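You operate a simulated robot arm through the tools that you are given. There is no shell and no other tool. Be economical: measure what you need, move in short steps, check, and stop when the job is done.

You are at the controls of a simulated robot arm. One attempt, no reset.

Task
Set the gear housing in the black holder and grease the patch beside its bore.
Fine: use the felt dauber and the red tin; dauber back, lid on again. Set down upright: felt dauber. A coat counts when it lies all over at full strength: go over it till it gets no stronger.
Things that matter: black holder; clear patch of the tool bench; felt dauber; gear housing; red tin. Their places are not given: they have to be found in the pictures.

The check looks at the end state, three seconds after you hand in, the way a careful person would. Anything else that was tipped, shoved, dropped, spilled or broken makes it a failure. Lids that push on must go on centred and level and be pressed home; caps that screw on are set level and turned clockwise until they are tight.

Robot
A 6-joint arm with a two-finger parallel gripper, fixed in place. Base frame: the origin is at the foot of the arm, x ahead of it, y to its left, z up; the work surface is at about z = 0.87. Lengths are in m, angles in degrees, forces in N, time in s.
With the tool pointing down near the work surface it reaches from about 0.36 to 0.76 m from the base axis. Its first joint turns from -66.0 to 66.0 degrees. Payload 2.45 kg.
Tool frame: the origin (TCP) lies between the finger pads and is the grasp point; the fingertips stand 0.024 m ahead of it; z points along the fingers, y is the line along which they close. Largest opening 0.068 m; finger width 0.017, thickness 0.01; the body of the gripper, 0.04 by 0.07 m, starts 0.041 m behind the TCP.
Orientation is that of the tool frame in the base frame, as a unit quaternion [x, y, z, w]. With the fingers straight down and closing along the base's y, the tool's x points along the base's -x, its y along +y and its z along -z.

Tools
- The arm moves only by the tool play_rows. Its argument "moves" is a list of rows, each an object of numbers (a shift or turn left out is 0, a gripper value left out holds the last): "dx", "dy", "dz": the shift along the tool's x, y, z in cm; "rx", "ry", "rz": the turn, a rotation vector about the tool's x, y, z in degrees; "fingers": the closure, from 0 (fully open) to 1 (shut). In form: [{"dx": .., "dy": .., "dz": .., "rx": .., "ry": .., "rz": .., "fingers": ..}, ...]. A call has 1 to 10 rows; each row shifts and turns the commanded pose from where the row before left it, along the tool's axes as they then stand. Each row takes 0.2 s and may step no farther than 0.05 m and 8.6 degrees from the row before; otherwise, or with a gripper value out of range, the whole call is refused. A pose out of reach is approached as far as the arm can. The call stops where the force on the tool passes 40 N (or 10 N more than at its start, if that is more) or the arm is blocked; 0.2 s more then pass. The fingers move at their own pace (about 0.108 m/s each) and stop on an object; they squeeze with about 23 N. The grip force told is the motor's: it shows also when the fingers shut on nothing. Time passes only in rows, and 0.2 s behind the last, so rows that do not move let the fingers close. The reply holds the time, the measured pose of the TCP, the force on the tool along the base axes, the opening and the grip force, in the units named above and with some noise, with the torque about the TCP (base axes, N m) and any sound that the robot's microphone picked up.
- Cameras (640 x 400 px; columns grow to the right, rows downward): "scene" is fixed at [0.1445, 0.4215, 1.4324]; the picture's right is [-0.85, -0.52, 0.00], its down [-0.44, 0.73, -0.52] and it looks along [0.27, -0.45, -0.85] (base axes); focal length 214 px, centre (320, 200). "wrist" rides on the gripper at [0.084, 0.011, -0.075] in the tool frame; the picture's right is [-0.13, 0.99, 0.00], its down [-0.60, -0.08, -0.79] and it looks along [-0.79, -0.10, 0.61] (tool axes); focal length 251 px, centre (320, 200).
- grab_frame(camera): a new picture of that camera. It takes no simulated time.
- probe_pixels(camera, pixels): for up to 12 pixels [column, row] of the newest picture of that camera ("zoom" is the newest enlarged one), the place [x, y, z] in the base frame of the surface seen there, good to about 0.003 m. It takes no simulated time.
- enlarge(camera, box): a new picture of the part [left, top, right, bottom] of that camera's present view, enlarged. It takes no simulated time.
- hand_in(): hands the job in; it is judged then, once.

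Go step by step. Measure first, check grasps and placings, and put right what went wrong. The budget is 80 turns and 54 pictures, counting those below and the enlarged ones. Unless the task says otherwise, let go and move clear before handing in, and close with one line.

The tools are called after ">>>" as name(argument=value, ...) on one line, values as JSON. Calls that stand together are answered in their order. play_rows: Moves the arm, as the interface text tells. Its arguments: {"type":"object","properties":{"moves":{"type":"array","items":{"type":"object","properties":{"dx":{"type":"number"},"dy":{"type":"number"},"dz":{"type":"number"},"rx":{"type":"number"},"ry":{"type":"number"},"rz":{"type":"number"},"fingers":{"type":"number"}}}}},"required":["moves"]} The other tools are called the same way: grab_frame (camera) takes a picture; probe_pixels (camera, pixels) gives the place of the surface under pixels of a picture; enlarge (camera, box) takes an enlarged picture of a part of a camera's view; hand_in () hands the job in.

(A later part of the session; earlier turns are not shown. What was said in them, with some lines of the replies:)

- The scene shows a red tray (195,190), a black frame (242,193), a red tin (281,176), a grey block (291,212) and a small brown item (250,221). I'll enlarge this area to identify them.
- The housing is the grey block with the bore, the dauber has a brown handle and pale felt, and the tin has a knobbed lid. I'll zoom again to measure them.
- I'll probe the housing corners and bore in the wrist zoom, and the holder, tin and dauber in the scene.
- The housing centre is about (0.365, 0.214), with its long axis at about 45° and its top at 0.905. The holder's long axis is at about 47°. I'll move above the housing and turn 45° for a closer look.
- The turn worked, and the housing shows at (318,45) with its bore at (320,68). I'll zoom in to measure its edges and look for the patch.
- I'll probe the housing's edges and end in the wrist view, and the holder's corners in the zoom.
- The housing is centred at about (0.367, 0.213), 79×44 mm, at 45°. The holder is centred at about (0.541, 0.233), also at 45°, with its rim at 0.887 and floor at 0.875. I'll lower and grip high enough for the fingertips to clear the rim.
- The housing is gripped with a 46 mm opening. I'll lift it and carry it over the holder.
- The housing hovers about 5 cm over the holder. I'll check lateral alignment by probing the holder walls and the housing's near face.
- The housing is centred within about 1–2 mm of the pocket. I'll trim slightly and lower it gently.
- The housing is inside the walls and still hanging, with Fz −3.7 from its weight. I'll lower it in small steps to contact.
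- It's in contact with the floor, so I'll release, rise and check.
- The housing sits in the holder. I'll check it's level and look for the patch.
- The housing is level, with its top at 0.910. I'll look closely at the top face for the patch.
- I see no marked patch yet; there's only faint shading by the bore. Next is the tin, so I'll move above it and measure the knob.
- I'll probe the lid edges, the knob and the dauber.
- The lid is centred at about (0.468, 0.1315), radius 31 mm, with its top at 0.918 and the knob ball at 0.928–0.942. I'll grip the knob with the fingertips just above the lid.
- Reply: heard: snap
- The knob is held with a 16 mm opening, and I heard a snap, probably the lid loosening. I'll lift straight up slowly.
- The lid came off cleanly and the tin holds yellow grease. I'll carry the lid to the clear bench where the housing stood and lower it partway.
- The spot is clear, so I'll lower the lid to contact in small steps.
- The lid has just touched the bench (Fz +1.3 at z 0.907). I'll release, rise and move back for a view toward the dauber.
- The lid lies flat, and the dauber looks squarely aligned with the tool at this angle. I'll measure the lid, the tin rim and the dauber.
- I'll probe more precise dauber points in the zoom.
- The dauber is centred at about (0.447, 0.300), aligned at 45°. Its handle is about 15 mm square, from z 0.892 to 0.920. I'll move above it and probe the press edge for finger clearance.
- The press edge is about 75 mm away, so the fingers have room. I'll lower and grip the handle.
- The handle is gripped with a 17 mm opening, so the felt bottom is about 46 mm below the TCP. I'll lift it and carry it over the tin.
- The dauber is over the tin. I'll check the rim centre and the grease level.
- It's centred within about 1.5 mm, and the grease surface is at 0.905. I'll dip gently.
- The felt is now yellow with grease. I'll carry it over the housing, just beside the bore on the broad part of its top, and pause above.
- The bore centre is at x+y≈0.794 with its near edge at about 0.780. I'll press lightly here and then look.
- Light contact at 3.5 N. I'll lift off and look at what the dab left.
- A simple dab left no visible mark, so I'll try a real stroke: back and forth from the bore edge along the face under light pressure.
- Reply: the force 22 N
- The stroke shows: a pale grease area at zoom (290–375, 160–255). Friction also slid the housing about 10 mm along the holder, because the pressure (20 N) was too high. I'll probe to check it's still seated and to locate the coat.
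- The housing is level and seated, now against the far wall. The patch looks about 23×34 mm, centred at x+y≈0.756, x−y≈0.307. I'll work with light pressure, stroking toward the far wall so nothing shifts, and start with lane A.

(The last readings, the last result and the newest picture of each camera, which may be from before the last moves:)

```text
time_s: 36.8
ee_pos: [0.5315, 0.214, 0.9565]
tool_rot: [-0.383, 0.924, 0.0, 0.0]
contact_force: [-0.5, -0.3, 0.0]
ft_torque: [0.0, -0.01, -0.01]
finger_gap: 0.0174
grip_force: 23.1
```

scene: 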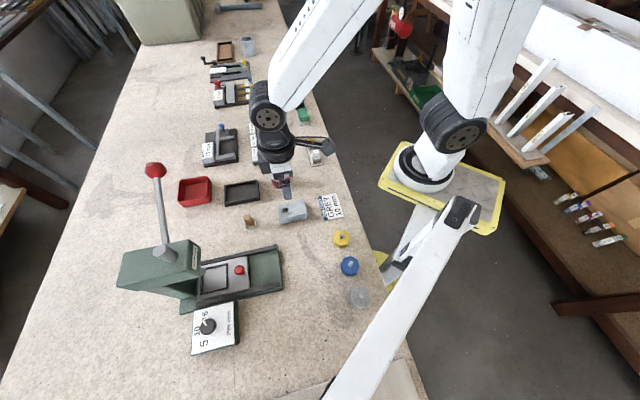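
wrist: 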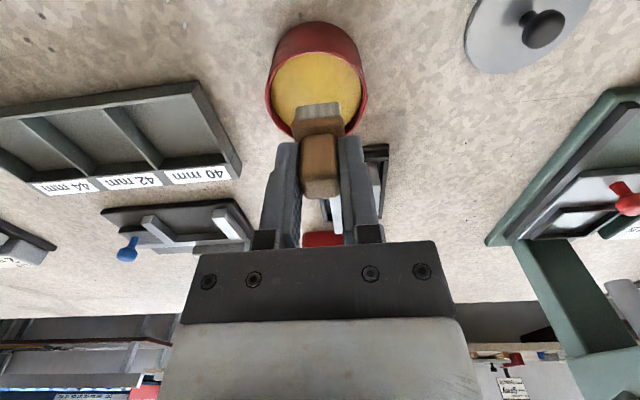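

>>> play_rows(moves=[{"dz": 0.07}, {"dx": -0.4}, {"dx": -0.4}, {"dx": -0.4}, {"dx": -0.4}])

```text
time_s: 38.0
ee_pos: [0.5427, 0.224, 0.9578]
tool_rot: [-0.382, 0.924, -0.001, -0.002]
contact_force: [-9.1, -9.8, 18.6]
ft_torque: [-0.31, 0.26, 0.01]
finger_gap: 0.0175
grip_force: 22.6
```

The force climbed to 18.6 N, since the stroke wedges against the far wall. I'll lift off and look.

>>> play_rows(moves=[{"dz": -3}, {"dx": 4.5}, {"dx": 1.3}, {}])

>>> enlarge(camera="scene", box=[210, 165, 274, 205])

```text
time_s: 39.0
ee_pos: [0.5025, 0.1847, 0.9856]
tool_rot: [-0.383, 0.924, 0.0, 0.0]
contact_force: [0.0, -0.6, -0.5]
ft_torque: [0.01, 0.01, -0.01]
finger_gap: 0.0178
grip_force: 22.9
```

```text
10.00 times, centred on (242, 185) of scene
```

zoom: 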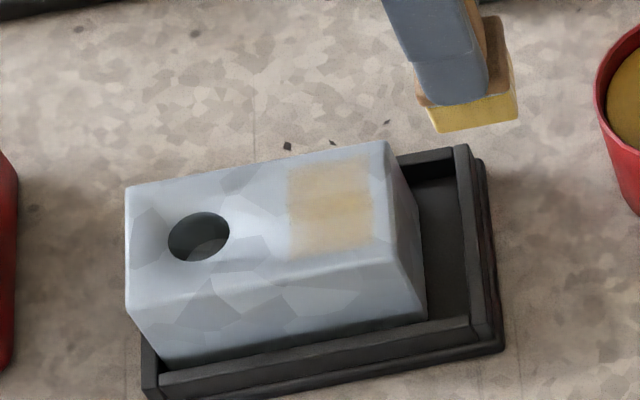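

The upper half got stronger, so stroking works. Pushing against the wall wedges the housing, so I'll switch to very light two-way strokes on lane B.

>>> play_rows(moves=[{"dx": -4.5, "dy": 1.2}, {"dx": -1.2}, {"dz": 2.7}, {"dz": 0.41}, {"dx": 0.4}, {"dx": 0.4}, {"dx": 0.4}, {"dx": 0.4}])

```text
time_s: 40.8
ee_pos: [0.5245, 0.2218, 0.9552]
tool_rot: [-0.383, 0.924, 0.0, 0.004]
contact_force: [8.3, 7.5, 22.1]
ft_torque: [0.38, -0.4, -0.02]
finger_gap: 0.0176
grip_force: 23.0
```

Force is again too high at 22 N, so I'll raise a little and continue lightly.

>>> play_rows(moves=[{"dz": -0.1}, {}])

```text
time_s: 41.4
ee_pos: [0.5233, 0.2223, 0.955]
tool_rot: [-0.383, 0.924, 0.0, 0.002]
contact_force: [8.2, 2.6, 20.6]
ft_torque: [0.27, -0.46, -0.03]
finger_gap: 0.0177
grip_force: 22.7
```

>>> play_rows(moves=[{"dz": -0.1}, {}])

```text
time_s: 42.0
ee_pos: [0.5224, 0.2218, 0.9567]
tool_rot: [-0.383, 0.924, 0.0, 0.0]
contact_force: [5.8, 2.4, 14.1]
ft_torque: [0.28, -0.33, -0.04]
finger_gap: 0.0176
grip_force: 23.2
```

Force persists after raising 2 mm, so I'll check whether the housing has tilted.

>>> enlarge(camera="scene", box=[210, 165, 274, 205])

```text
10.00 times, centred on (242, 185) of scene
```

zoom: 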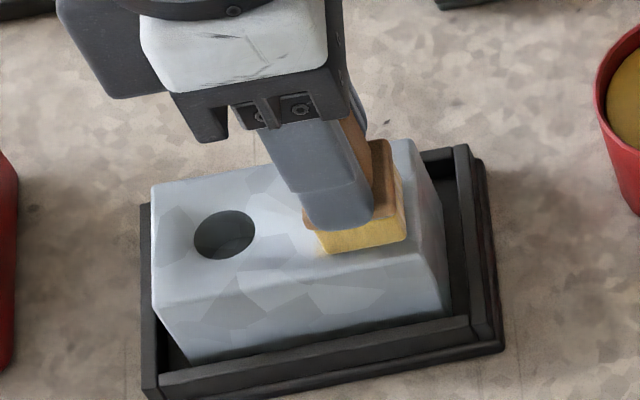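

The housing just slid along with the felt, still flat in the holder. I'll lift and look at the coat.

>>> play_rows(moves=[{"dz": -3}, {"dx": 4.1}, {}])

>>> enlarge(camera="scene", box=[210, 165, 274, 205])

>>> probe_pixels(camera="zoom", pixels=[[158, 192], [408, 146], [165, 300], [420, 255], [313, 170], [392, 160], [318, 257], [398, 245], [355, 205], [300, 200], [300, 240]])

```text
time_s: 42.8
ee_pos: [0.4915, 0.1899, 0.9867]
tool_rot: [-0.383, 0.924, 0.0, -0.001]
contact_force: [1.0, -0.8, -0.1]
ft_torque: [0.01, 0.03, 0.0]
finger_gap: 0.0173
grip_force: 23.0
```

```text
10.00 times, centred on (242, 185) of scene
```

zoom: 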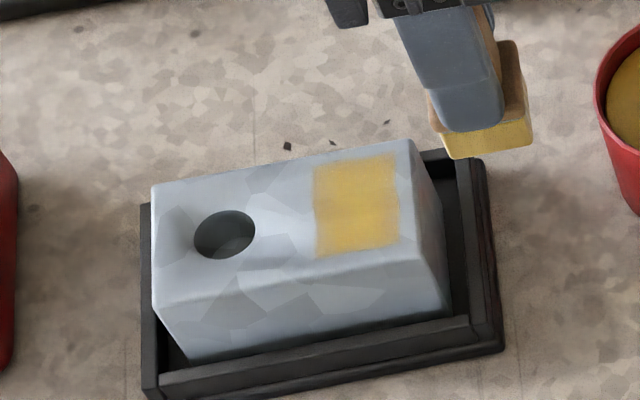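

```text
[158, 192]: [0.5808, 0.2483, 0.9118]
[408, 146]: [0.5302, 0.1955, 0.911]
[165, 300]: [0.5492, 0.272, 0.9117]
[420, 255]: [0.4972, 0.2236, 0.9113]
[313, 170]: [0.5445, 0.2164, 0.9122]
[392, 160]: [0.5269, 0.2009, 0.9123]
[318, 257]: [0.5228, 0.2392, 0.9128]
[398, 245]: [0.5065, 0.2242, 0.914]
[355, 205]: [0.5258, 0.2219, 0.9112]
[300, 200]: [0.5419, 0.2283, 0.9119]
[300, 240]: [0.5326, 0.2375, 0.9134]
```

The coat is much stronger now, and the patch fills x+y 0.7285–0.761, x−y 0.283–0.328. Pressing and dwelling works without sliding, so I'll press lane A with small wiggles.

>>> play_rows(moves=[{"dx": -4.53, "dy": -0.88}, {"dz": 2.7}, {"dz": 0.3}, {"dz": 0.1}, {}, {}])

```text
time_s: 44.2
ee_pos: [0.5309, 0.2181, 0.9556]
tool_rot: [-0.383, 0.924, 0.0, 0.001]
contact_force: [-4.2, -6.1, 22.0]
ft_torque: [-0.18, 0.14, 0.01]
finger_gap: 0.0176
grip_force: 22.6
```

Pressed at 22 N. I'll dwell, then lift and press lane B a bit lighter.

>>> play_rows(moves=[{"dz": -0.05}, {"dx": 0.15}, {"dx": -0.3}, {"dx": 0.15}, {}, {"dz": -1}, {"dy": 1.2}, {"dz": 0.95}, {}, {}])

>>> play_rows(moves=[{"dx": 0.15}, {"dx": -0.3}, {"dx": 0.15}, {}, {"dz": -1}, {"dz": -2}, {"dx": 4.5}, {}])

>>> enlarge(camera="scene", box=[210, 165, 274, 205])

```text
time_s: 46.4
ee_pos: [0.5225, 0.2276, 0.9575]
tool_rot: [-0.383, 0.924, 0.0, 0.0]
contact_force: [-6.8, -4.6, 16.3]
ft_torque: [-0.05, 0.15, 0.0]
finger_gap: 0.0172
grip_force: 23.5
```

```text
time_s: 48.2
ee_pos: [0.4917, 0.1954, 0.9854]
tool_rot: [-0.384, 0.924, 0.0, 0.0]
contact_force: [0.6, -0.4, -1.3]
ft_torque: [0.03, 0.03, 0.01]
finger_gap: 0.0176
grip_force: 23.3
```

```text
10.00 times, centred on (242, 185) of scene
```

zoom: 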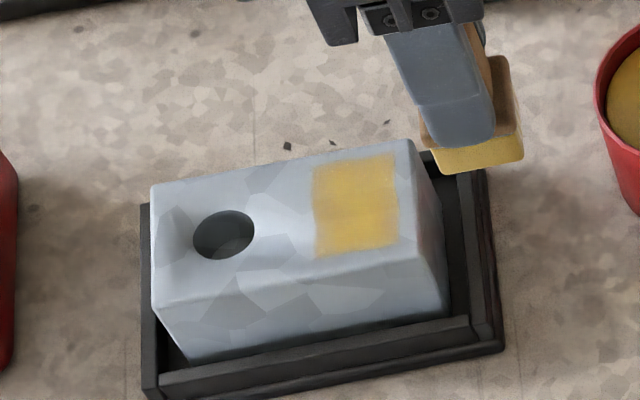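

It changed little. I'll take one closer look at uniformity.

>>> enlarge(camera="scene", box=[238, 178, 254, 192])

```text
16.00 times, centred on (246, 185) of scene
```

zoom: 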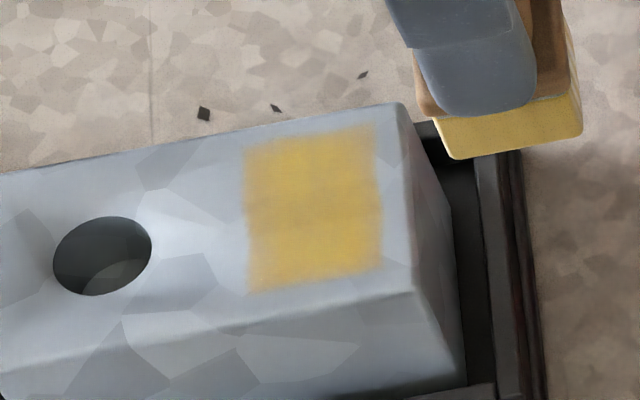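

The coat is fairly even but maybe not saturated. I'll re-dip the dauber and go over it again.

>>> play_rows(moves=[{"dx": 3.05, "dy": -1.44}, {"dx": 3.05, "dy": -1.44}, {}, {"dz": 2.5}, {"dz": 1.2}, {}])

>>> play_rows(moves=[{"dz": 0.1}, {}, {"dz": -2}, {"dz": -2}, {"dx": -4, "dy": 1}, {"dx": -4, "dy": 0.6}, {}])

```text
time_s: 49.6
ee_pos: [0.4692, 0.1312, 0.9468]
tool_rot: [-0.383, 0.924, 0.0, 0.001]
contact_force: [-1.6, -2.1, 3.6]
ft_torque: [-0.03, 0.0, 0.04]
finger_gap: 0.0175
grip_force: 22.6
```

```text
time_s: 51.2
ee_pos: [0.5122, 0.1994, 0.9869]
tool_rot: [-0.383, 0.924, 0.0, 0.0]
contact_force: [0.0, -0.2, -0.7]
ft_torque: [-0.01, 0.04, -0.02]
finger_gap: 0.0174
grip_force: 22.8
```

Reloaded. Now I'll go to lane A's far end and find light contact.

>>> play_rows(moves=[{"dx": -2.9, "dy": -0.1}, {"dz": 2.6}, {"dz": 0.25}, {}, {}])

```text
time_s: 52.4
ee_pos: [0.5343, 0.2203, 0.9584]
tool_rot: [-0.382, 0.924, 0.0, 0.0]
contact_force: [0.0, -0.5, -0.7]
ft_torque: [-0.01, -0.03, 0.0]
finger_gap: 0.0174
grip_force: 22.5
```

>>> play_rows(moves=[{"dz": 0.1}, {"dx": 0.3}, {"dx": 0.3}, {"dx": 0.3}, {"dx": 0.3}, {"dx": 0.3}])

```text
time_s: 53.8
ee_pos: [0.5247, 0.21, 0.9578]
tool_rot: [-0.382, 0.924, 0.0, 0.0]
contact_force: [-0.5, 0.0, -0.5]
ft_torque: [-0.01, 0.01, 0.02]
finger_gap: 0.0176
grip_force: 23.1
```

No contact yet, so I'll go slightly deeper and stroke forward.

>>> play_rows(moves=[{"dz": 0.08}, {"dx": -0.3}, {"dx": -0.3}, {"dx": -0.3}, {"dx": -0.3}, {"dx": -0.3}])

```text
time_s: 55.2
ee_pos: [0.536, 0.2201, 0.9565]
tool_rot: [-0.383, 0.924, 0.001, 0.0]
contact_force: [-0.6, 0.0, -1.3]
ft_torque: [-0.02, 0.0, 0.0]
finger_gap: 0.0173
grip_force: 22.7
```

>>> play_rows(moves=[{"dz": 0.06}, {"dx": 0.3}, {"dx": 0.3}, {"dx": 0.3}, {"dx": 0.3}, {"dx": 0.3}])

```text
time_s: 56.6
ee_pos: [0.5241, 0.2084, 0.9566]
tool_rot: [-0.383, 0.924, 0.0, 0.0]
contact_force: [0.7, -0.3, -0.8]
ft_torque: [0.0, -0.03, 0.0]
finger_gap: 0.0174
grip_force: 22.8
```

>>> play_rows(moves=[{"dz": 0.06}, {"dx": -0.3}, {"dx": -0.3}, {"dx": -0.3}, {"dx": -0.3}, {"dx": -0.3}])

```text
time_s: 58.0
ee_pos: [0.5345, 0.2189, 0.9551]
tool_rot: [-0.383, 0.924, 0.0, 0.0]
contact_force: [-2.4, -3.9, 7.8]
ft_torque: [-0.03, 0.08, -0.01]
finger_gap: 0.0176
grip_force: 23.4
```

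Good: 7.8 N while sliding. I'll stroke lane A back and forth, then shift to lane B at the same depth.

>>> play_rows(moves=[{"dx": 0.3}, {"dx": 0.3}, {"dx": 0.3}, {"dx": 0.3}, {"dx": 0.3}, {"dx": -0.3}, {"dx": -0.3}, {"dx": -0.3}, {"dx": -0.3}, {"dx": -0.3}])

>>> play_rows(moves=[{"dz": -0.5}, {"dy": 1.25}, {"dz": 0.5}, {"dx": 0.4}, {"dx": 0.4}, {"dx": 0.4}, {"dx": 0.3}, {"dx": -0.5}, {"dx": -0.5}, {"dx": -0.5}])

>>> play_rows(moves=[{"dx": 0.4}, {"dx": 0.4}, {"dx": 0.4}, {"dx": 0.3}, {"dz": -3}, {"dx": 4}, {}])

>>> enlarge(camera="scene", box=[238, 178, 254, 192])

```text
time_s: 60.2
ee_pos: [0.5344, 0.2205, 0.9554]
tool_rot: [-0.382, 0.924, 0.0, 0.001]
contact_force: [0.3, 0.7, 0.9]
ft_torque: [0.06, 0.02, 0.01]
finger_gap: 0.0178
grip_force: 22.7
```

```text
time_s: 62.4
ee_pos: [0.5262, 0.2283, 0.9559]
tool_rot: [-0.382, 0.924, 0.001, 0.0]
contact_force: [-1.4, -1.8, 2.7]
ft_torque: [-0.04, -0.01, 0.01]
finger_gap: 0.0176
grip_force: 23.4
```

```text
time_s: 64.0
ee_pos: [0.4857, 0.1886, 0.9878]
tool_rot: [-0.383, 0.924, 0.0, -0.001]
contact_force: [0.5, -0.3, 0.0]
ft_torque: [0.03, -0.01, -0.02]
finger_gap: 0.0176
grip_force: 23.5
```

```text
16.00 times, centred on (246, 185) of scene
```

zoom: 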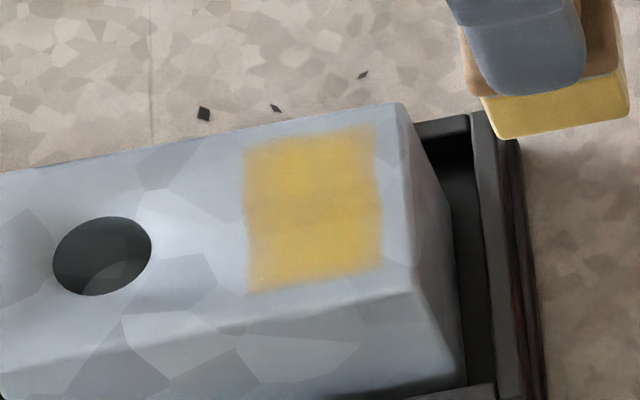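

It's slightly stronger and even, and the housing didn't shift. I'll do another full set over both lanes to confirm saturation.

>>> play_rows(moves=[{"dx": -4}, {"dz": 3.03}, {"dx": -0.5}, {"dx": -0.5}, {"dx": -0.5}, {"dx": 0.5}, {"dx": 0.5}, {"dx": 0.5}])

>>> play_rows(moves=[{"dx": -0.5}, {"dx": -0.5}, {"dx": -0.5}, {"dz": -0.5}, {"dy": -1.25}, {"dz": 0.5}, {"dx": 0.5}, {"dx": 0.5}, {"dx": 0.5}, {"dx": -0.5}])

>>> play_rows(moves=[{"dx": -0.5}, {"dx": -0.5}, {"dx": 0.5}, {"dx": 0.5}, {"dx": 0.5}, {"dx": -0.5}, {"dx": -0.5}, {"dx": -0.5}, {}])

>>> play_rows(moves=[{"dz": -3}, {"dx": 4.5}, {"dx": 1}, {}])

>>> enlarge(camera="scene", box=[238, 178, 254, 192])

```text
time_s: 65.8
ee_pos: [0.5164, 0.2168, 0.9555]
tool_rot: [-0.383, 0.924, 0.001, 0.0]
contact_force: [1.2, 1.4, 3.3]
ft_torque: [0.15, -0.1, 0.01]
finger_gap: 0.0174
grip_force: 23.3
```

```text
time_s: 68.0
ee_pos: [0.5272, 0.2125, 0.9554]
tool_rot: [-0.383, 0.924, 0.0, 0.0]
contact_force: [-2.9, -3.5, 8.5]
ft_torque: [-0.07, 0.07, -0.02]
finger_gap: 0.0174
grip_force: 23.3
```

```text
time_s: 70.0
ee_pos: [0.5349, 0.2184, 0.9562]
tool_rot: [-0.383, 0.924, 0.0, 0.0]
contact_force: [-0.6, 0.1, 0.2]
ft_torque: [0.01, 0.04, 0.02]
finger_gap: 0.0175
grip_force: 23.3
```

```text
time_s: 71.0
ee_pos: [0.4971, 0.1801, 0.9873]
tool_rot: [-0.383, 0.924, 0.0, 0.0]
contact_force: [0.5, -0.5, -0.7]
ft_torque: [0.0, -0.01, 0.01]
finger_gap: 0.0177
grip_force: 23.1
```

```text
16.00 times, centred on (246, 185) of scene
```

zoom: 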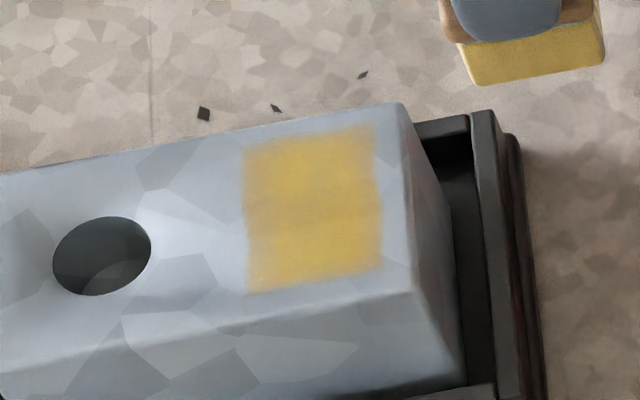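

It's unchanged from the last picture, which suggests saturation. For certainty at the edges I'll re-dip once and do one more wider set.

>>> play_rows(moves=[{"dx": 2.7, "dy": -0.7}, {"dx": 2.7, "dy": -0.7}, {}, {"dz": 2.5}, {"dz": 1.2}, {"dz": 0.15}, {}, {"dz": -2}, {"dz": -1.85}])

>>> play_rows(moves=[{"dx": -4.5, "dy": 0.5}, {"dx": -4.5, "dy": 0.5}, {}, {}])

```text
time_s: 73.0
ee_pos: [0.4679, 0.1324, 0.9845]
tool_rot: [-0.383, 0.924, 0.0, 0.0]
contact_force: [0.1, -0.3, -0.6]
ft_torque: [0.01, 0.0, 0.0]
finger_gap: 0.0175
grip_force: 23.4
```

```text
time_s: 74.0
ee_pos: [0.5226, 0.2057, 0.9853]
tool_rot: [-0.382, 0.924, 0.0, 0.001]
contact_force: [0.4, 0.4, -0.4]
ft_torque: [0.01, -0.03, 0.01]
finger_gap: 0.0173
grip_force: 22.8
```

>>> play_rows(moves=[{"dx": -0.3}, {"dz": 2.5}, {"dz": 0.53}, {"dx": -0.5}, {"dx": -0.5}, {"dx": -0.5}, {"dx": 0.5}, {"dx": 0.5}, {"dx": 0.5}, {}])

>>> play_rows(moves=[{"dz": -0.5}, {"dy": 0.85}, {"dz": 0.5}, {"dx": -0.5}, {"dx": -0.5}, {"dx": -0.5}, {"dx": 0.5}, {"dx": 0.5}, {"dx": 0.5}, {}])

>>> play_rows(moves=[{"dz": -0.5}, {"dy": 0.85}, {"dz": 0.5}, {"dx": -0.5}, {"dx": -0.5}, {"dx": -0.5}, {"dx": 0.5}, {"dx": 0.5}, {"dx": 0.5}, {}])

>>> play_rows(moves=[{"dz": -3}, {"dx": 4.5}, {}])

>>> enlarge(camera="scene", box=[238, 178, 254, 192])

```text
time_s: 76.2
ee_pos: [0.5266, 0.2062, 0.9556]
tool_rot: [-0.383, 0.924, 0.0, 0.001]
contact_force: [1.2, 4.3, 6.9]
ft_torque: [0.22, -0.07, -0.02]
finger_gap: 0.0176
grip_force: 23.0
```

```text
time_s: 78.4
ee_pos: [0.5211, 0.2111, 0.9559]
tool_rot: [-0.383, 0.924, 0.0, 0.001]
contact_force: [1.2, 3.0, 4.8]
ft_torque: [0.15, -0.08, -0.01]
finger_gap: 0.0176
grip_force: 23.1
```

```text
time_s: 80.6
ee_pos: [0.515, 0.2176, 0.9562]
tool_rot: [-0.383, 0.924, 0.0, 0.001]
contact_force: [-0.2, -0.6, -0.5]
ft_torque: [0.03, 0.02, 0.02]
finger_gap: 0.0175
grip_force: 22.7
```

```text
time_s: 81.4
ee_pos: [0.4826, 0.1834, 0.9859]
tool_rot: [-0.383, 0.924, 0.0, 0.0]
contact_force: [-0.2, -0.3, -0.3]
ft_torque: [0.01, -0.01, 0.04]
finger_gap: 0.0176
grip_force: 23.0
```

```text
16.00 times, centred on (246, 185) of scene
```

zoom: 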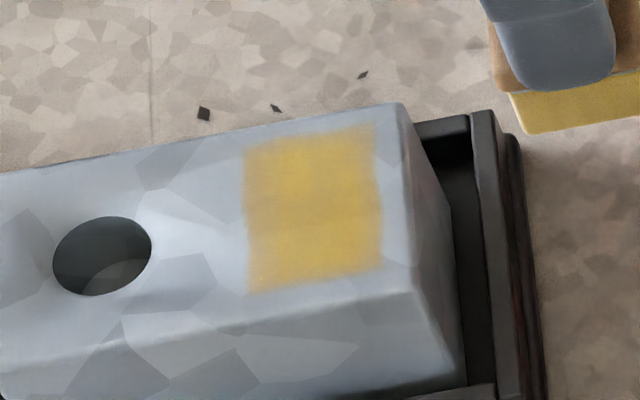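

The coat is unchanged and saturated. Now I'll return the dauber to its original spot at (0.448, 0.300).

>>> play_rows(moves=[{"dz": -3}, {"dx": -1.94, "dy": 3.56}, {"dx": -1.94, "dy": 3.56}, {"dx": -1.95, "dy": 3.56}, {}, {"dz": 4}, {"dz": 3.5}, {"dz": 1.7}, {}, {}])

```text
time_s: 83.6
ee_pos: [0.4478, 0.3005, 0.925]
tool_rot: [-0.383, 0.924, 0.0, 0.001]
contact_force: [1.2, 0.1, -1.9]
ft_torque: [0.03, 0.02, -0.02]
finger_gap: 0.0177
grip_force: 22.8
```

>>> play_rows(moves=[{"dz": 0.5}, {"dz": 0.2}, {"dz": 0.1}, {}])

```text
time_s: 84.6
ee_pos: [0.4474, 0.302, 0.9157]
tool_rot: [-0.383, 0.924, 0.0, 0.0]
contact_force: [-0.2, -0.2, -0.9]
ft_torque: [0.0, -0.01, 0.03]
finger_gap: 0.0178
grip_force: 22.9
```

>>> play_rows(moves=[{"dz": 0.08}, {}])

```text
time_s: 85.2
ee_pos: [0.448, 0.3021, 0.9163]
tool_rot: [-0.383, 0.924, 0.0, 0.0]
contact_force: [0.0, -0.5, 0.2]
ft_torque: [0.02, 0.02, 0.02]
finger_gap: 0.0175
grip_force: 23.2
```

Just touching the bench. I'll settle a hair lower, release and rise straight up.

>>> play_rows(moves=[{"dz": 0.04}, {}, {"fingers": 0}, {"fingers": 0}, {"fingers": 0}, {"dz": -3}, {"dz": -3}, {"dz": -3.2}, {}])

>>> grab_frame(camera="scene")

```text
time_s: 87.2
ee_pos: [0.447, 0.3024, 1.0075]
tool_rot: [-0.383, 0.924, 0.0, 0.001]
contact_force: [-0.2, -0.2, -0.5]
ft_torque: [-0.02, 0.0, 0.0]
finger_gap: 0.068
grip_force: 0.0
```

```text
6 pictures are left
```

scene: 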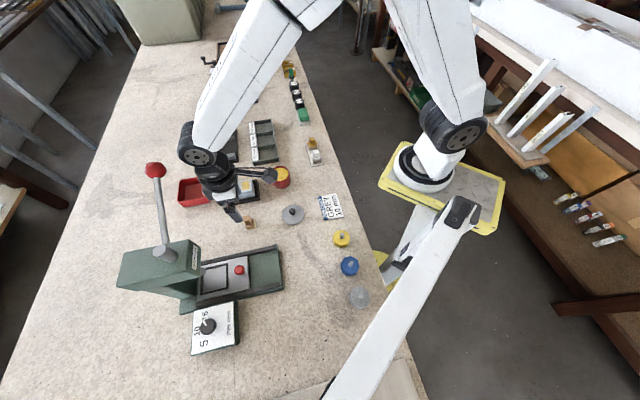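

The dauber stands upright. Now for the lid: back to its knob at (0.3686, 0.2127) to grip at the same height.

>>> play_rows(moves=[{"dx": 4, "dy": -0.27}, {"dx": 4, "dy": -0.27}, {"dx": 3.83, "dy": -0.26}, {}, {"dz": 4}, {}])

>>> grab_frame(camera="wrist")

>>> probe_pixels(camera="wrist", pixels=[[318, 60], [318, 80], [318, 100], [310, 80], [326, 80]])

```text
time_s: 88.6
ee_pos: [0.3704, 0.212, 0.9664]
tool_rot: [-0.382, 0.924, 0.0, 0.0]
contact_force: [0.2, 0.2, -0.5]
ft_torque: [0.0, -0.03, -0.01]
finger_gap: 0.068
grip_force: 0.0
```

```text
5 pictures are left
```

wrist: 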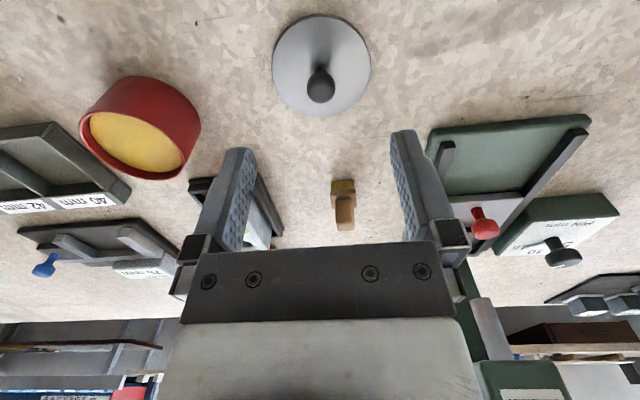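

```text
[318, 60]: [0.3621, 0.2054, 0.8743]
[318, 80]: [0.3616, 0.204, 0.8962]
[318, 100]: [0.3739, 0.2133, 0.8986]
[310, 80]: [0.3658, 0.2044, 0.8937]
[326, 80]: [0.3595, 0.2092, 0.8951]
```

The knob lies between the fingers with the same offset as before. I'll lower and grip.

>>> play_rows(moves=[{"dx": 0.06, "dz": 3}, {"dz": 2}, {"dz": 0.93}, {}, {"fingers": 1}, {"fingers": 1}, {"fingers": 1}, {"fingers": 1}])

```text
time_s: 90.4
ee_pos: [0.3705, 0.211, 0.9083]
tool_rot: [-0.383, 0.924, 0.0, 0.0]
contact_force: [0.3, -0.3, 0.0]
ft_torque: [-0.02, -0.01, -0.01]
finger_gap: 0.0159
grip_force: 23.5
```

Gripped at 15.9 mm. I'll lift, carry over the tin and hover just above the rim.

>>> play_rows(moves=[{"dz": -3}, {"dz": -4}, {"dz": -1.5}, {"dx": -0.54, "dy": -4.17}, {"dx": -0.54, "dy": -4.17}, {"dx": -0.55, "dy": -4.18}, {}, {"dz": 3}, {}, {}])

>>> grab_frame(camera="wrist")

```text
time_s: 92.6
ee_pos: [0.4678, 0.1362, 0.9629]
tool_rot: [-0.383, 0.924, 0.0, 0.0]
contact_force: [0.4, 0.3, 0.3]
ft_torque: [0.01, -0.03, 0.03]
finger_gap: 0.0161
grip_force: 23.1
```

```text
4 pictures are left
```

wrist: 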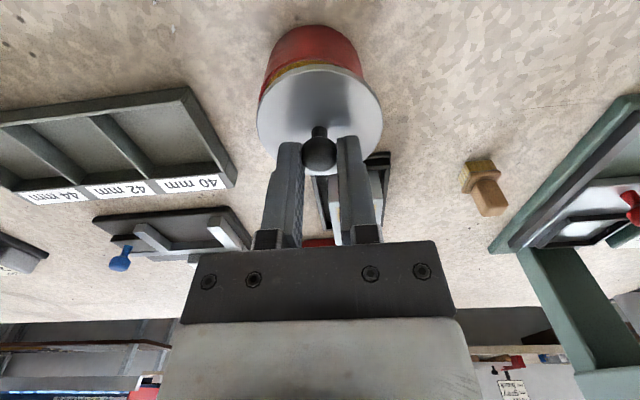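

I'll probe the lid's edges against the tin's rim.

>>> probe_pixels(camera="wrist", pixels=[[260, 112], [379, 108], [318, 70], [318, 120], [268, 80], [360, 75], [270, 65], [356, 60], [275, 80], [312, 64], [312, 28]])

>>> play_rows(moves=[{}])

```text
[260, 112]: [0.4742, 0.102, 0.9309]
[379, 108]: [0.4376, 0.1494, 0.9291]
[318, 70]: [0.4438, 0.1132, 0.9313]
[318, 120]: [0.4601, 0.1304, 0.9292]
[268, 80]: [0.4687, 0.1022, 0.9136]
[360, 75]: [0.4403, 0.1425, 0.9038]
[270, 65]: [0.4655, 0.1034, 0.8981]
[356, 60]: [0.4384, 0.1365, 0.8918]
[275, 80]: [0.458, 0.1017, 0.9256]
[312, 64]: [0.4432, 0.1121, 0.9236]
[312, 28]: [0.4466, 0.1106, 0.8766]
```

```text
time_s: 93.0
ee_pos: [0.4686, 0.1344, 0.9642]
tool_rot: [-0.383, 0.924, 0.0, 0.0]
contact_force: [-0.5, -0.2, -0.4]
ft_torque: [-0.02, -0.01, 0.05]
finger_gap: 0.0164
grip_force: 23.2
```

The lid is about 3 mm short sideways compared with its original place. I'll shift 2.8 mm and re-check.

>>> play_rows(moves=[{"dy": -0.28}, {}])

>>> enlarge(camera="wrist", box=[240, 15, 400, 115])

>>> probe_pixels(camera="zoom", pixels=[[80, 370], [560, 355], [320, 216], [105, 260], [480, 240], [110, 200], [465, 180]])

>>> play_rows(moves=[{}])

```text
time_s: 93.6
ee_pos: [0.4712, 0.1334, 0.963]
tool_rot: [-0.382, 0.924, 0.0, 0.0]
contact_force: [0.3, 0.0, -0.8]
ft_torque: [0.01, 0.04, 0.0]
finger_gap: 0.0162
grip_force: 23.1
```

```text
4.00 times, centred on (320, 65) of wrist
```

zoom: 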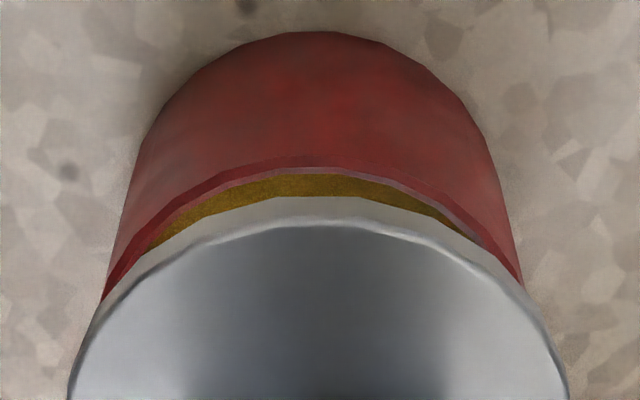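

```text
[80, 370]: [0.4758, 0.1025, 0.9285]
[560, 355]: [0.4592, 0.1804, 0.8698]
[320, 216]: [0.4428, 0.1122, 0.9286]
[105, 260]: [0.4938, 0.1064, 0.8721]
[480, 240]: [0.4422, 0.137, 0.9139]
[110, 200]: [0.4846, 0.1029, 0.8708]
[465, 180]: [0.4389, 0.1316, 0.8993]
```

```text
time_s: 94.0
ee_pos: [0.4715, 0.1324, 0.9635]
tool_rot: [-0.383, 0.924, 0.0, -0.001]
contact_force: [0.5, 0.0, -0.1]
ft_torque: [-0.02, -0.01, -0.02]
finger_gap: 0.0162
grip_force: 23.3
```

The TCP now matches the original grasp pose within about 1 mm, and the view shows lid and tin concentric. I'll lower gently to first contact.

>>> play_rows(moves=[{"dz": 1}, {"dz": 0.4}, {"dz": 0.2}, {}])

```text
time_s: 95.0
ee_pos: [0.471, 0.1334, 0.9467]
tool_rot: [-0.383, 0.924, 0.0, 0.002]
contact_force: [-3.0, -10.2, 26.1]
ft_torque: [-0.25, 0.1, -0.01]
finger_gap: 0.0162
grip_force: 22.9
heard: snap
```

I heard a snap at 26 N. I'll press a little more to make sure it's home.

>>> play_rows(moves=[{"dz": 0.1}, {}])

```text
time_s: 95.6
ee_pos: [0.4721, 0.1332, 0.9457]
tool_rot: [-0.383, 0.924, 0.0, 0.002]
contact_force: [-1.3, -3.5, 28.6]
ft_torque: [-0.03, -0.01, 0.02]
finger_gap: 0.0161
grip_force: 23.0
```

>>> play_rows(moves=[{"dz": 0.08}, {}, {"dz": -0.15}, {}])

>>> enlarge(camera="scene", box=[256, 155, 304, 195])

>>> probe_pixels(camera="zoom", pixels=[[270, 230], [370, 230], [330, 255], [380, 170], [260, 190], [320, 245]])

```text
time_s: 96.6
ee_pos: [0.469, 0.1324, 0.9443]
tool_rot: [-0.382, 0.924, -0.001, -0.005]
contact_force: [0.2, 0.5, -0.9]
ft_torque: [-0.01, -0.01, 0.02]
finger_gap: 0.0162
grip_force: 23.5
heard: snap
```

```text
10.00 times, centred on (280, 175) of scene
```

zoom: 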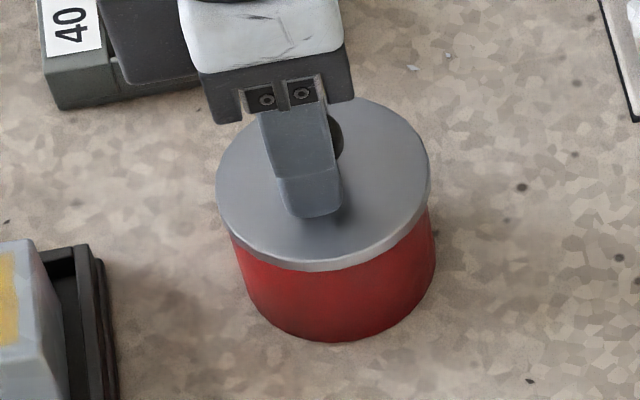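

```text
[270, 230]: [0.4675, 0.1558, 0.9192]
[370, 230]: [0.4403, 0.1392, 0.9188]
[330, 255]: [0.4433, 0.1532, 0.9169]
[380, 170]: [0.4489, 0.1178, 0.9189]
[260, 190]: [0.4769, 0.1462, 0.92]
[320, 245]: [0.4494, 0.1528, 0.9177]
```

The lid looks level and centred, with its top at 0.918–0.919 as originally. The second snap could have been the small raise, so I'll press again and release without lifting.

>>> play_rows(moves=[{"dz": 0.1}, {"dz": 0.1}, {}])

```text
time_s: 97.4
ee_pos: [0.4713, 0.1319, 0.9437]
tool_rot: [-0.383, 0.924, 0.0, -0.001]
contact_force: [-5.4, -2.4, 12.1]
ft_torque: [-0.1, 0.22, -0.07]
finger_gap: 0.0159
grip_force: 22.9
```

>>> play_rows(moves=[{"dz": 0.1}, {"dz": 0.1}, {}])

```text
time_s: 98.2
ee_pos: [0.4718, 0.1326, 0.9424]
tool_rot: [-0.383, 0.924, 0.0, 0.001]
contact_force: [-11.2, 3.0, 27.7]
ft_torque: [-0.02, 0.24, -0.02]
finger_gap: 0.016
grip_force: 23.2
```

The TCP is at 0.9424 under 28 N, about 3 mm lower than before the second snap, so the lid is home. I'll unload most of the push, release and rise clear.

>>> play_rows(moves=[{"dz": 0.05}, {}, {"dz": -0.2}, {"fingers": 0}, {"fingers": 0}, {"fingers": 0}, {"dz": -2}, {"dz": -4}, {"dz": -4}, {"dx": 3, "dy": -3}])

>>> enlarge(camera="scene", box=[210, 155, 322, 235])

>>> probe_pixels(camera="zoom", pixels=[[345, 80], [420, 70], [390, 125], [370, 55], [365, 85], [400, 100]])

```text
time_s: 100.4
ee_pos: [0.4734, 0.0896, 1.0424]
tool_rot: [-0.383, 0.924, -0.001, 0.0]
contact_force: [0.1, 0.2, 0.1]
ft_torque: [0.03, 0.01, -0.01]
finger_gap: 0.068
grip_force: 0.0
heard: snap
```

```text
5.00 times, centred on (266, 195) of scene
```

zoom: 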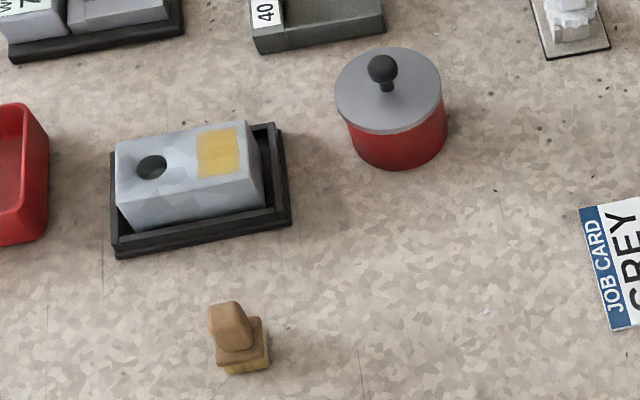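

```text
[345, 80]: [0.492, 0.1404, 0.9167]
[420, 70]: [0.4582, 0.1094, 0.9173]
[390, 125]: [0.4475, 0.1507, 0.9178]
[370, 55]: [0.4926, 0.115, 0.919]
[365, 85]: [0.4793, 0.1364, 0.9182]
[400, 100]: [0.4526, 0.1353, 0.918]
```

Everything looks right: coat on, dauber upright, lid level with its top at 0.918. The last snap is ambiguous, so I'll press straight down on the knob with closed fingers to be sure the lid is home.

>>> play_rows(moves=[{"dx": -2.58, "dy": 3.34, "fingers": 1}, {"fingers": 1}, {"fingers": 1}, {"dz": 4}, {"dz": 3}, {}, {}])

```text
time_s: 102.0
ee_pos: [0.4665, 0.1315, 0.9723]
tool_rot: [-0.383, 0.924, 0.0, 0.0]
contact_force: [0.1, -0.1, 0.5]
ft_torque: [-0.04, 0.05, 0.01]
finger_gap: 0.0001
grip_force: 23.0
```

>>> play_rows(moves=[{"dz": 0.4}, {"dz": 0.2}, {"dz": 0.1}, {}])

```text
time_s: 103.0
ee_pos: [0.4664, 0.1328, 0.9671]
tool_rot: [-0.383, 0.924, 0.0, 0.0]
contact_force: [0.6, -0.8, 0.9]
ft_torque: [0.01, 0.0, -0.03]
finger_gap: 0.0
grip_force: 23.3
5 turns are left
```

I'm at contact; I'll press up in small steps.

>>> play_rows(moves=[{"dz": 0.1}, {"dz": 0.1}, {"dz": 0.1}, {"dz": 0.08}, {}])

```text
time_s: 104.2
ee_pos: [0.4657, 0.1333, 0.9616]
tool_rot: [-0.382, 0.924, 0.0, 0.0]
contact_force: [-1.0, -2.0, 8.2]
ft_torque: [-0.08, 0.0, -0.02]
finger_gap: 0.0
grip_force: 22.8
4 turns are left
```

>>> play_rows(moves=[{"dz": 0.1}, {"dz": 0.1}, {"dz": 0.08}, {"dz": 0.05}, {}])

```text
time_s: 104.9
ee_pos: [0.4661, 0.1331, 0.9627]
tool_rot: [-0.382, 0.924, 0.0, 0.002]
contact_force: [-5.4, -2.4, 14.1]
ft_torque: [-0.08, 0.09, 0.0]
finger_gap: 0.0001
grip_force: 23.2
stopped in row 3: the force on the tool passed its limit at 43 N (the readings are from after the stop); the commanded pose is now the measured one
3 turns are left
```

43 N passed with no further snap and the knob didn't sink, so the lid is home. I'll retreat straight up and take a last look.

>>> play_rows(moves=[{"dz": -2}, {"dz": -4}, {"dz": -4}, {"dx": 3, "dy": -3}, {}])

>>> enlarge(camera="scene", box=[210, 155, 322, 235])

```text
time_s: 106.1
ee_pos: [0.4672, 0.0889, 1.0622]
tool_rot: [-0.383, 0.924, -0.001, 0.002]
contact_force: [0.4, 0.6, 0.0]
ft_torque: [-0.01, 0.01, -0.02]
finger_gap: 0.0
grip_force: 22.5
```

```text
5.00 times, centred on (266, 195) of scene
2 turns are left
```

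zoom: 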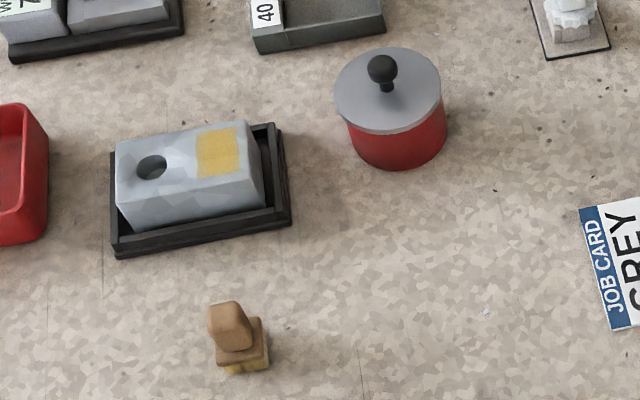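

The last picture shows the greased housing in the holder, the dauber upright in its place, the lid level on the tin and the arm clear, so I'm handing in.

>>> hand_in()

```text
The job is handed in.
```

The gear housing is in the black holder with its patch greased until the coat got no stronger; the felt dauber is back upright in its place, and the red tin's lid is pressed on.
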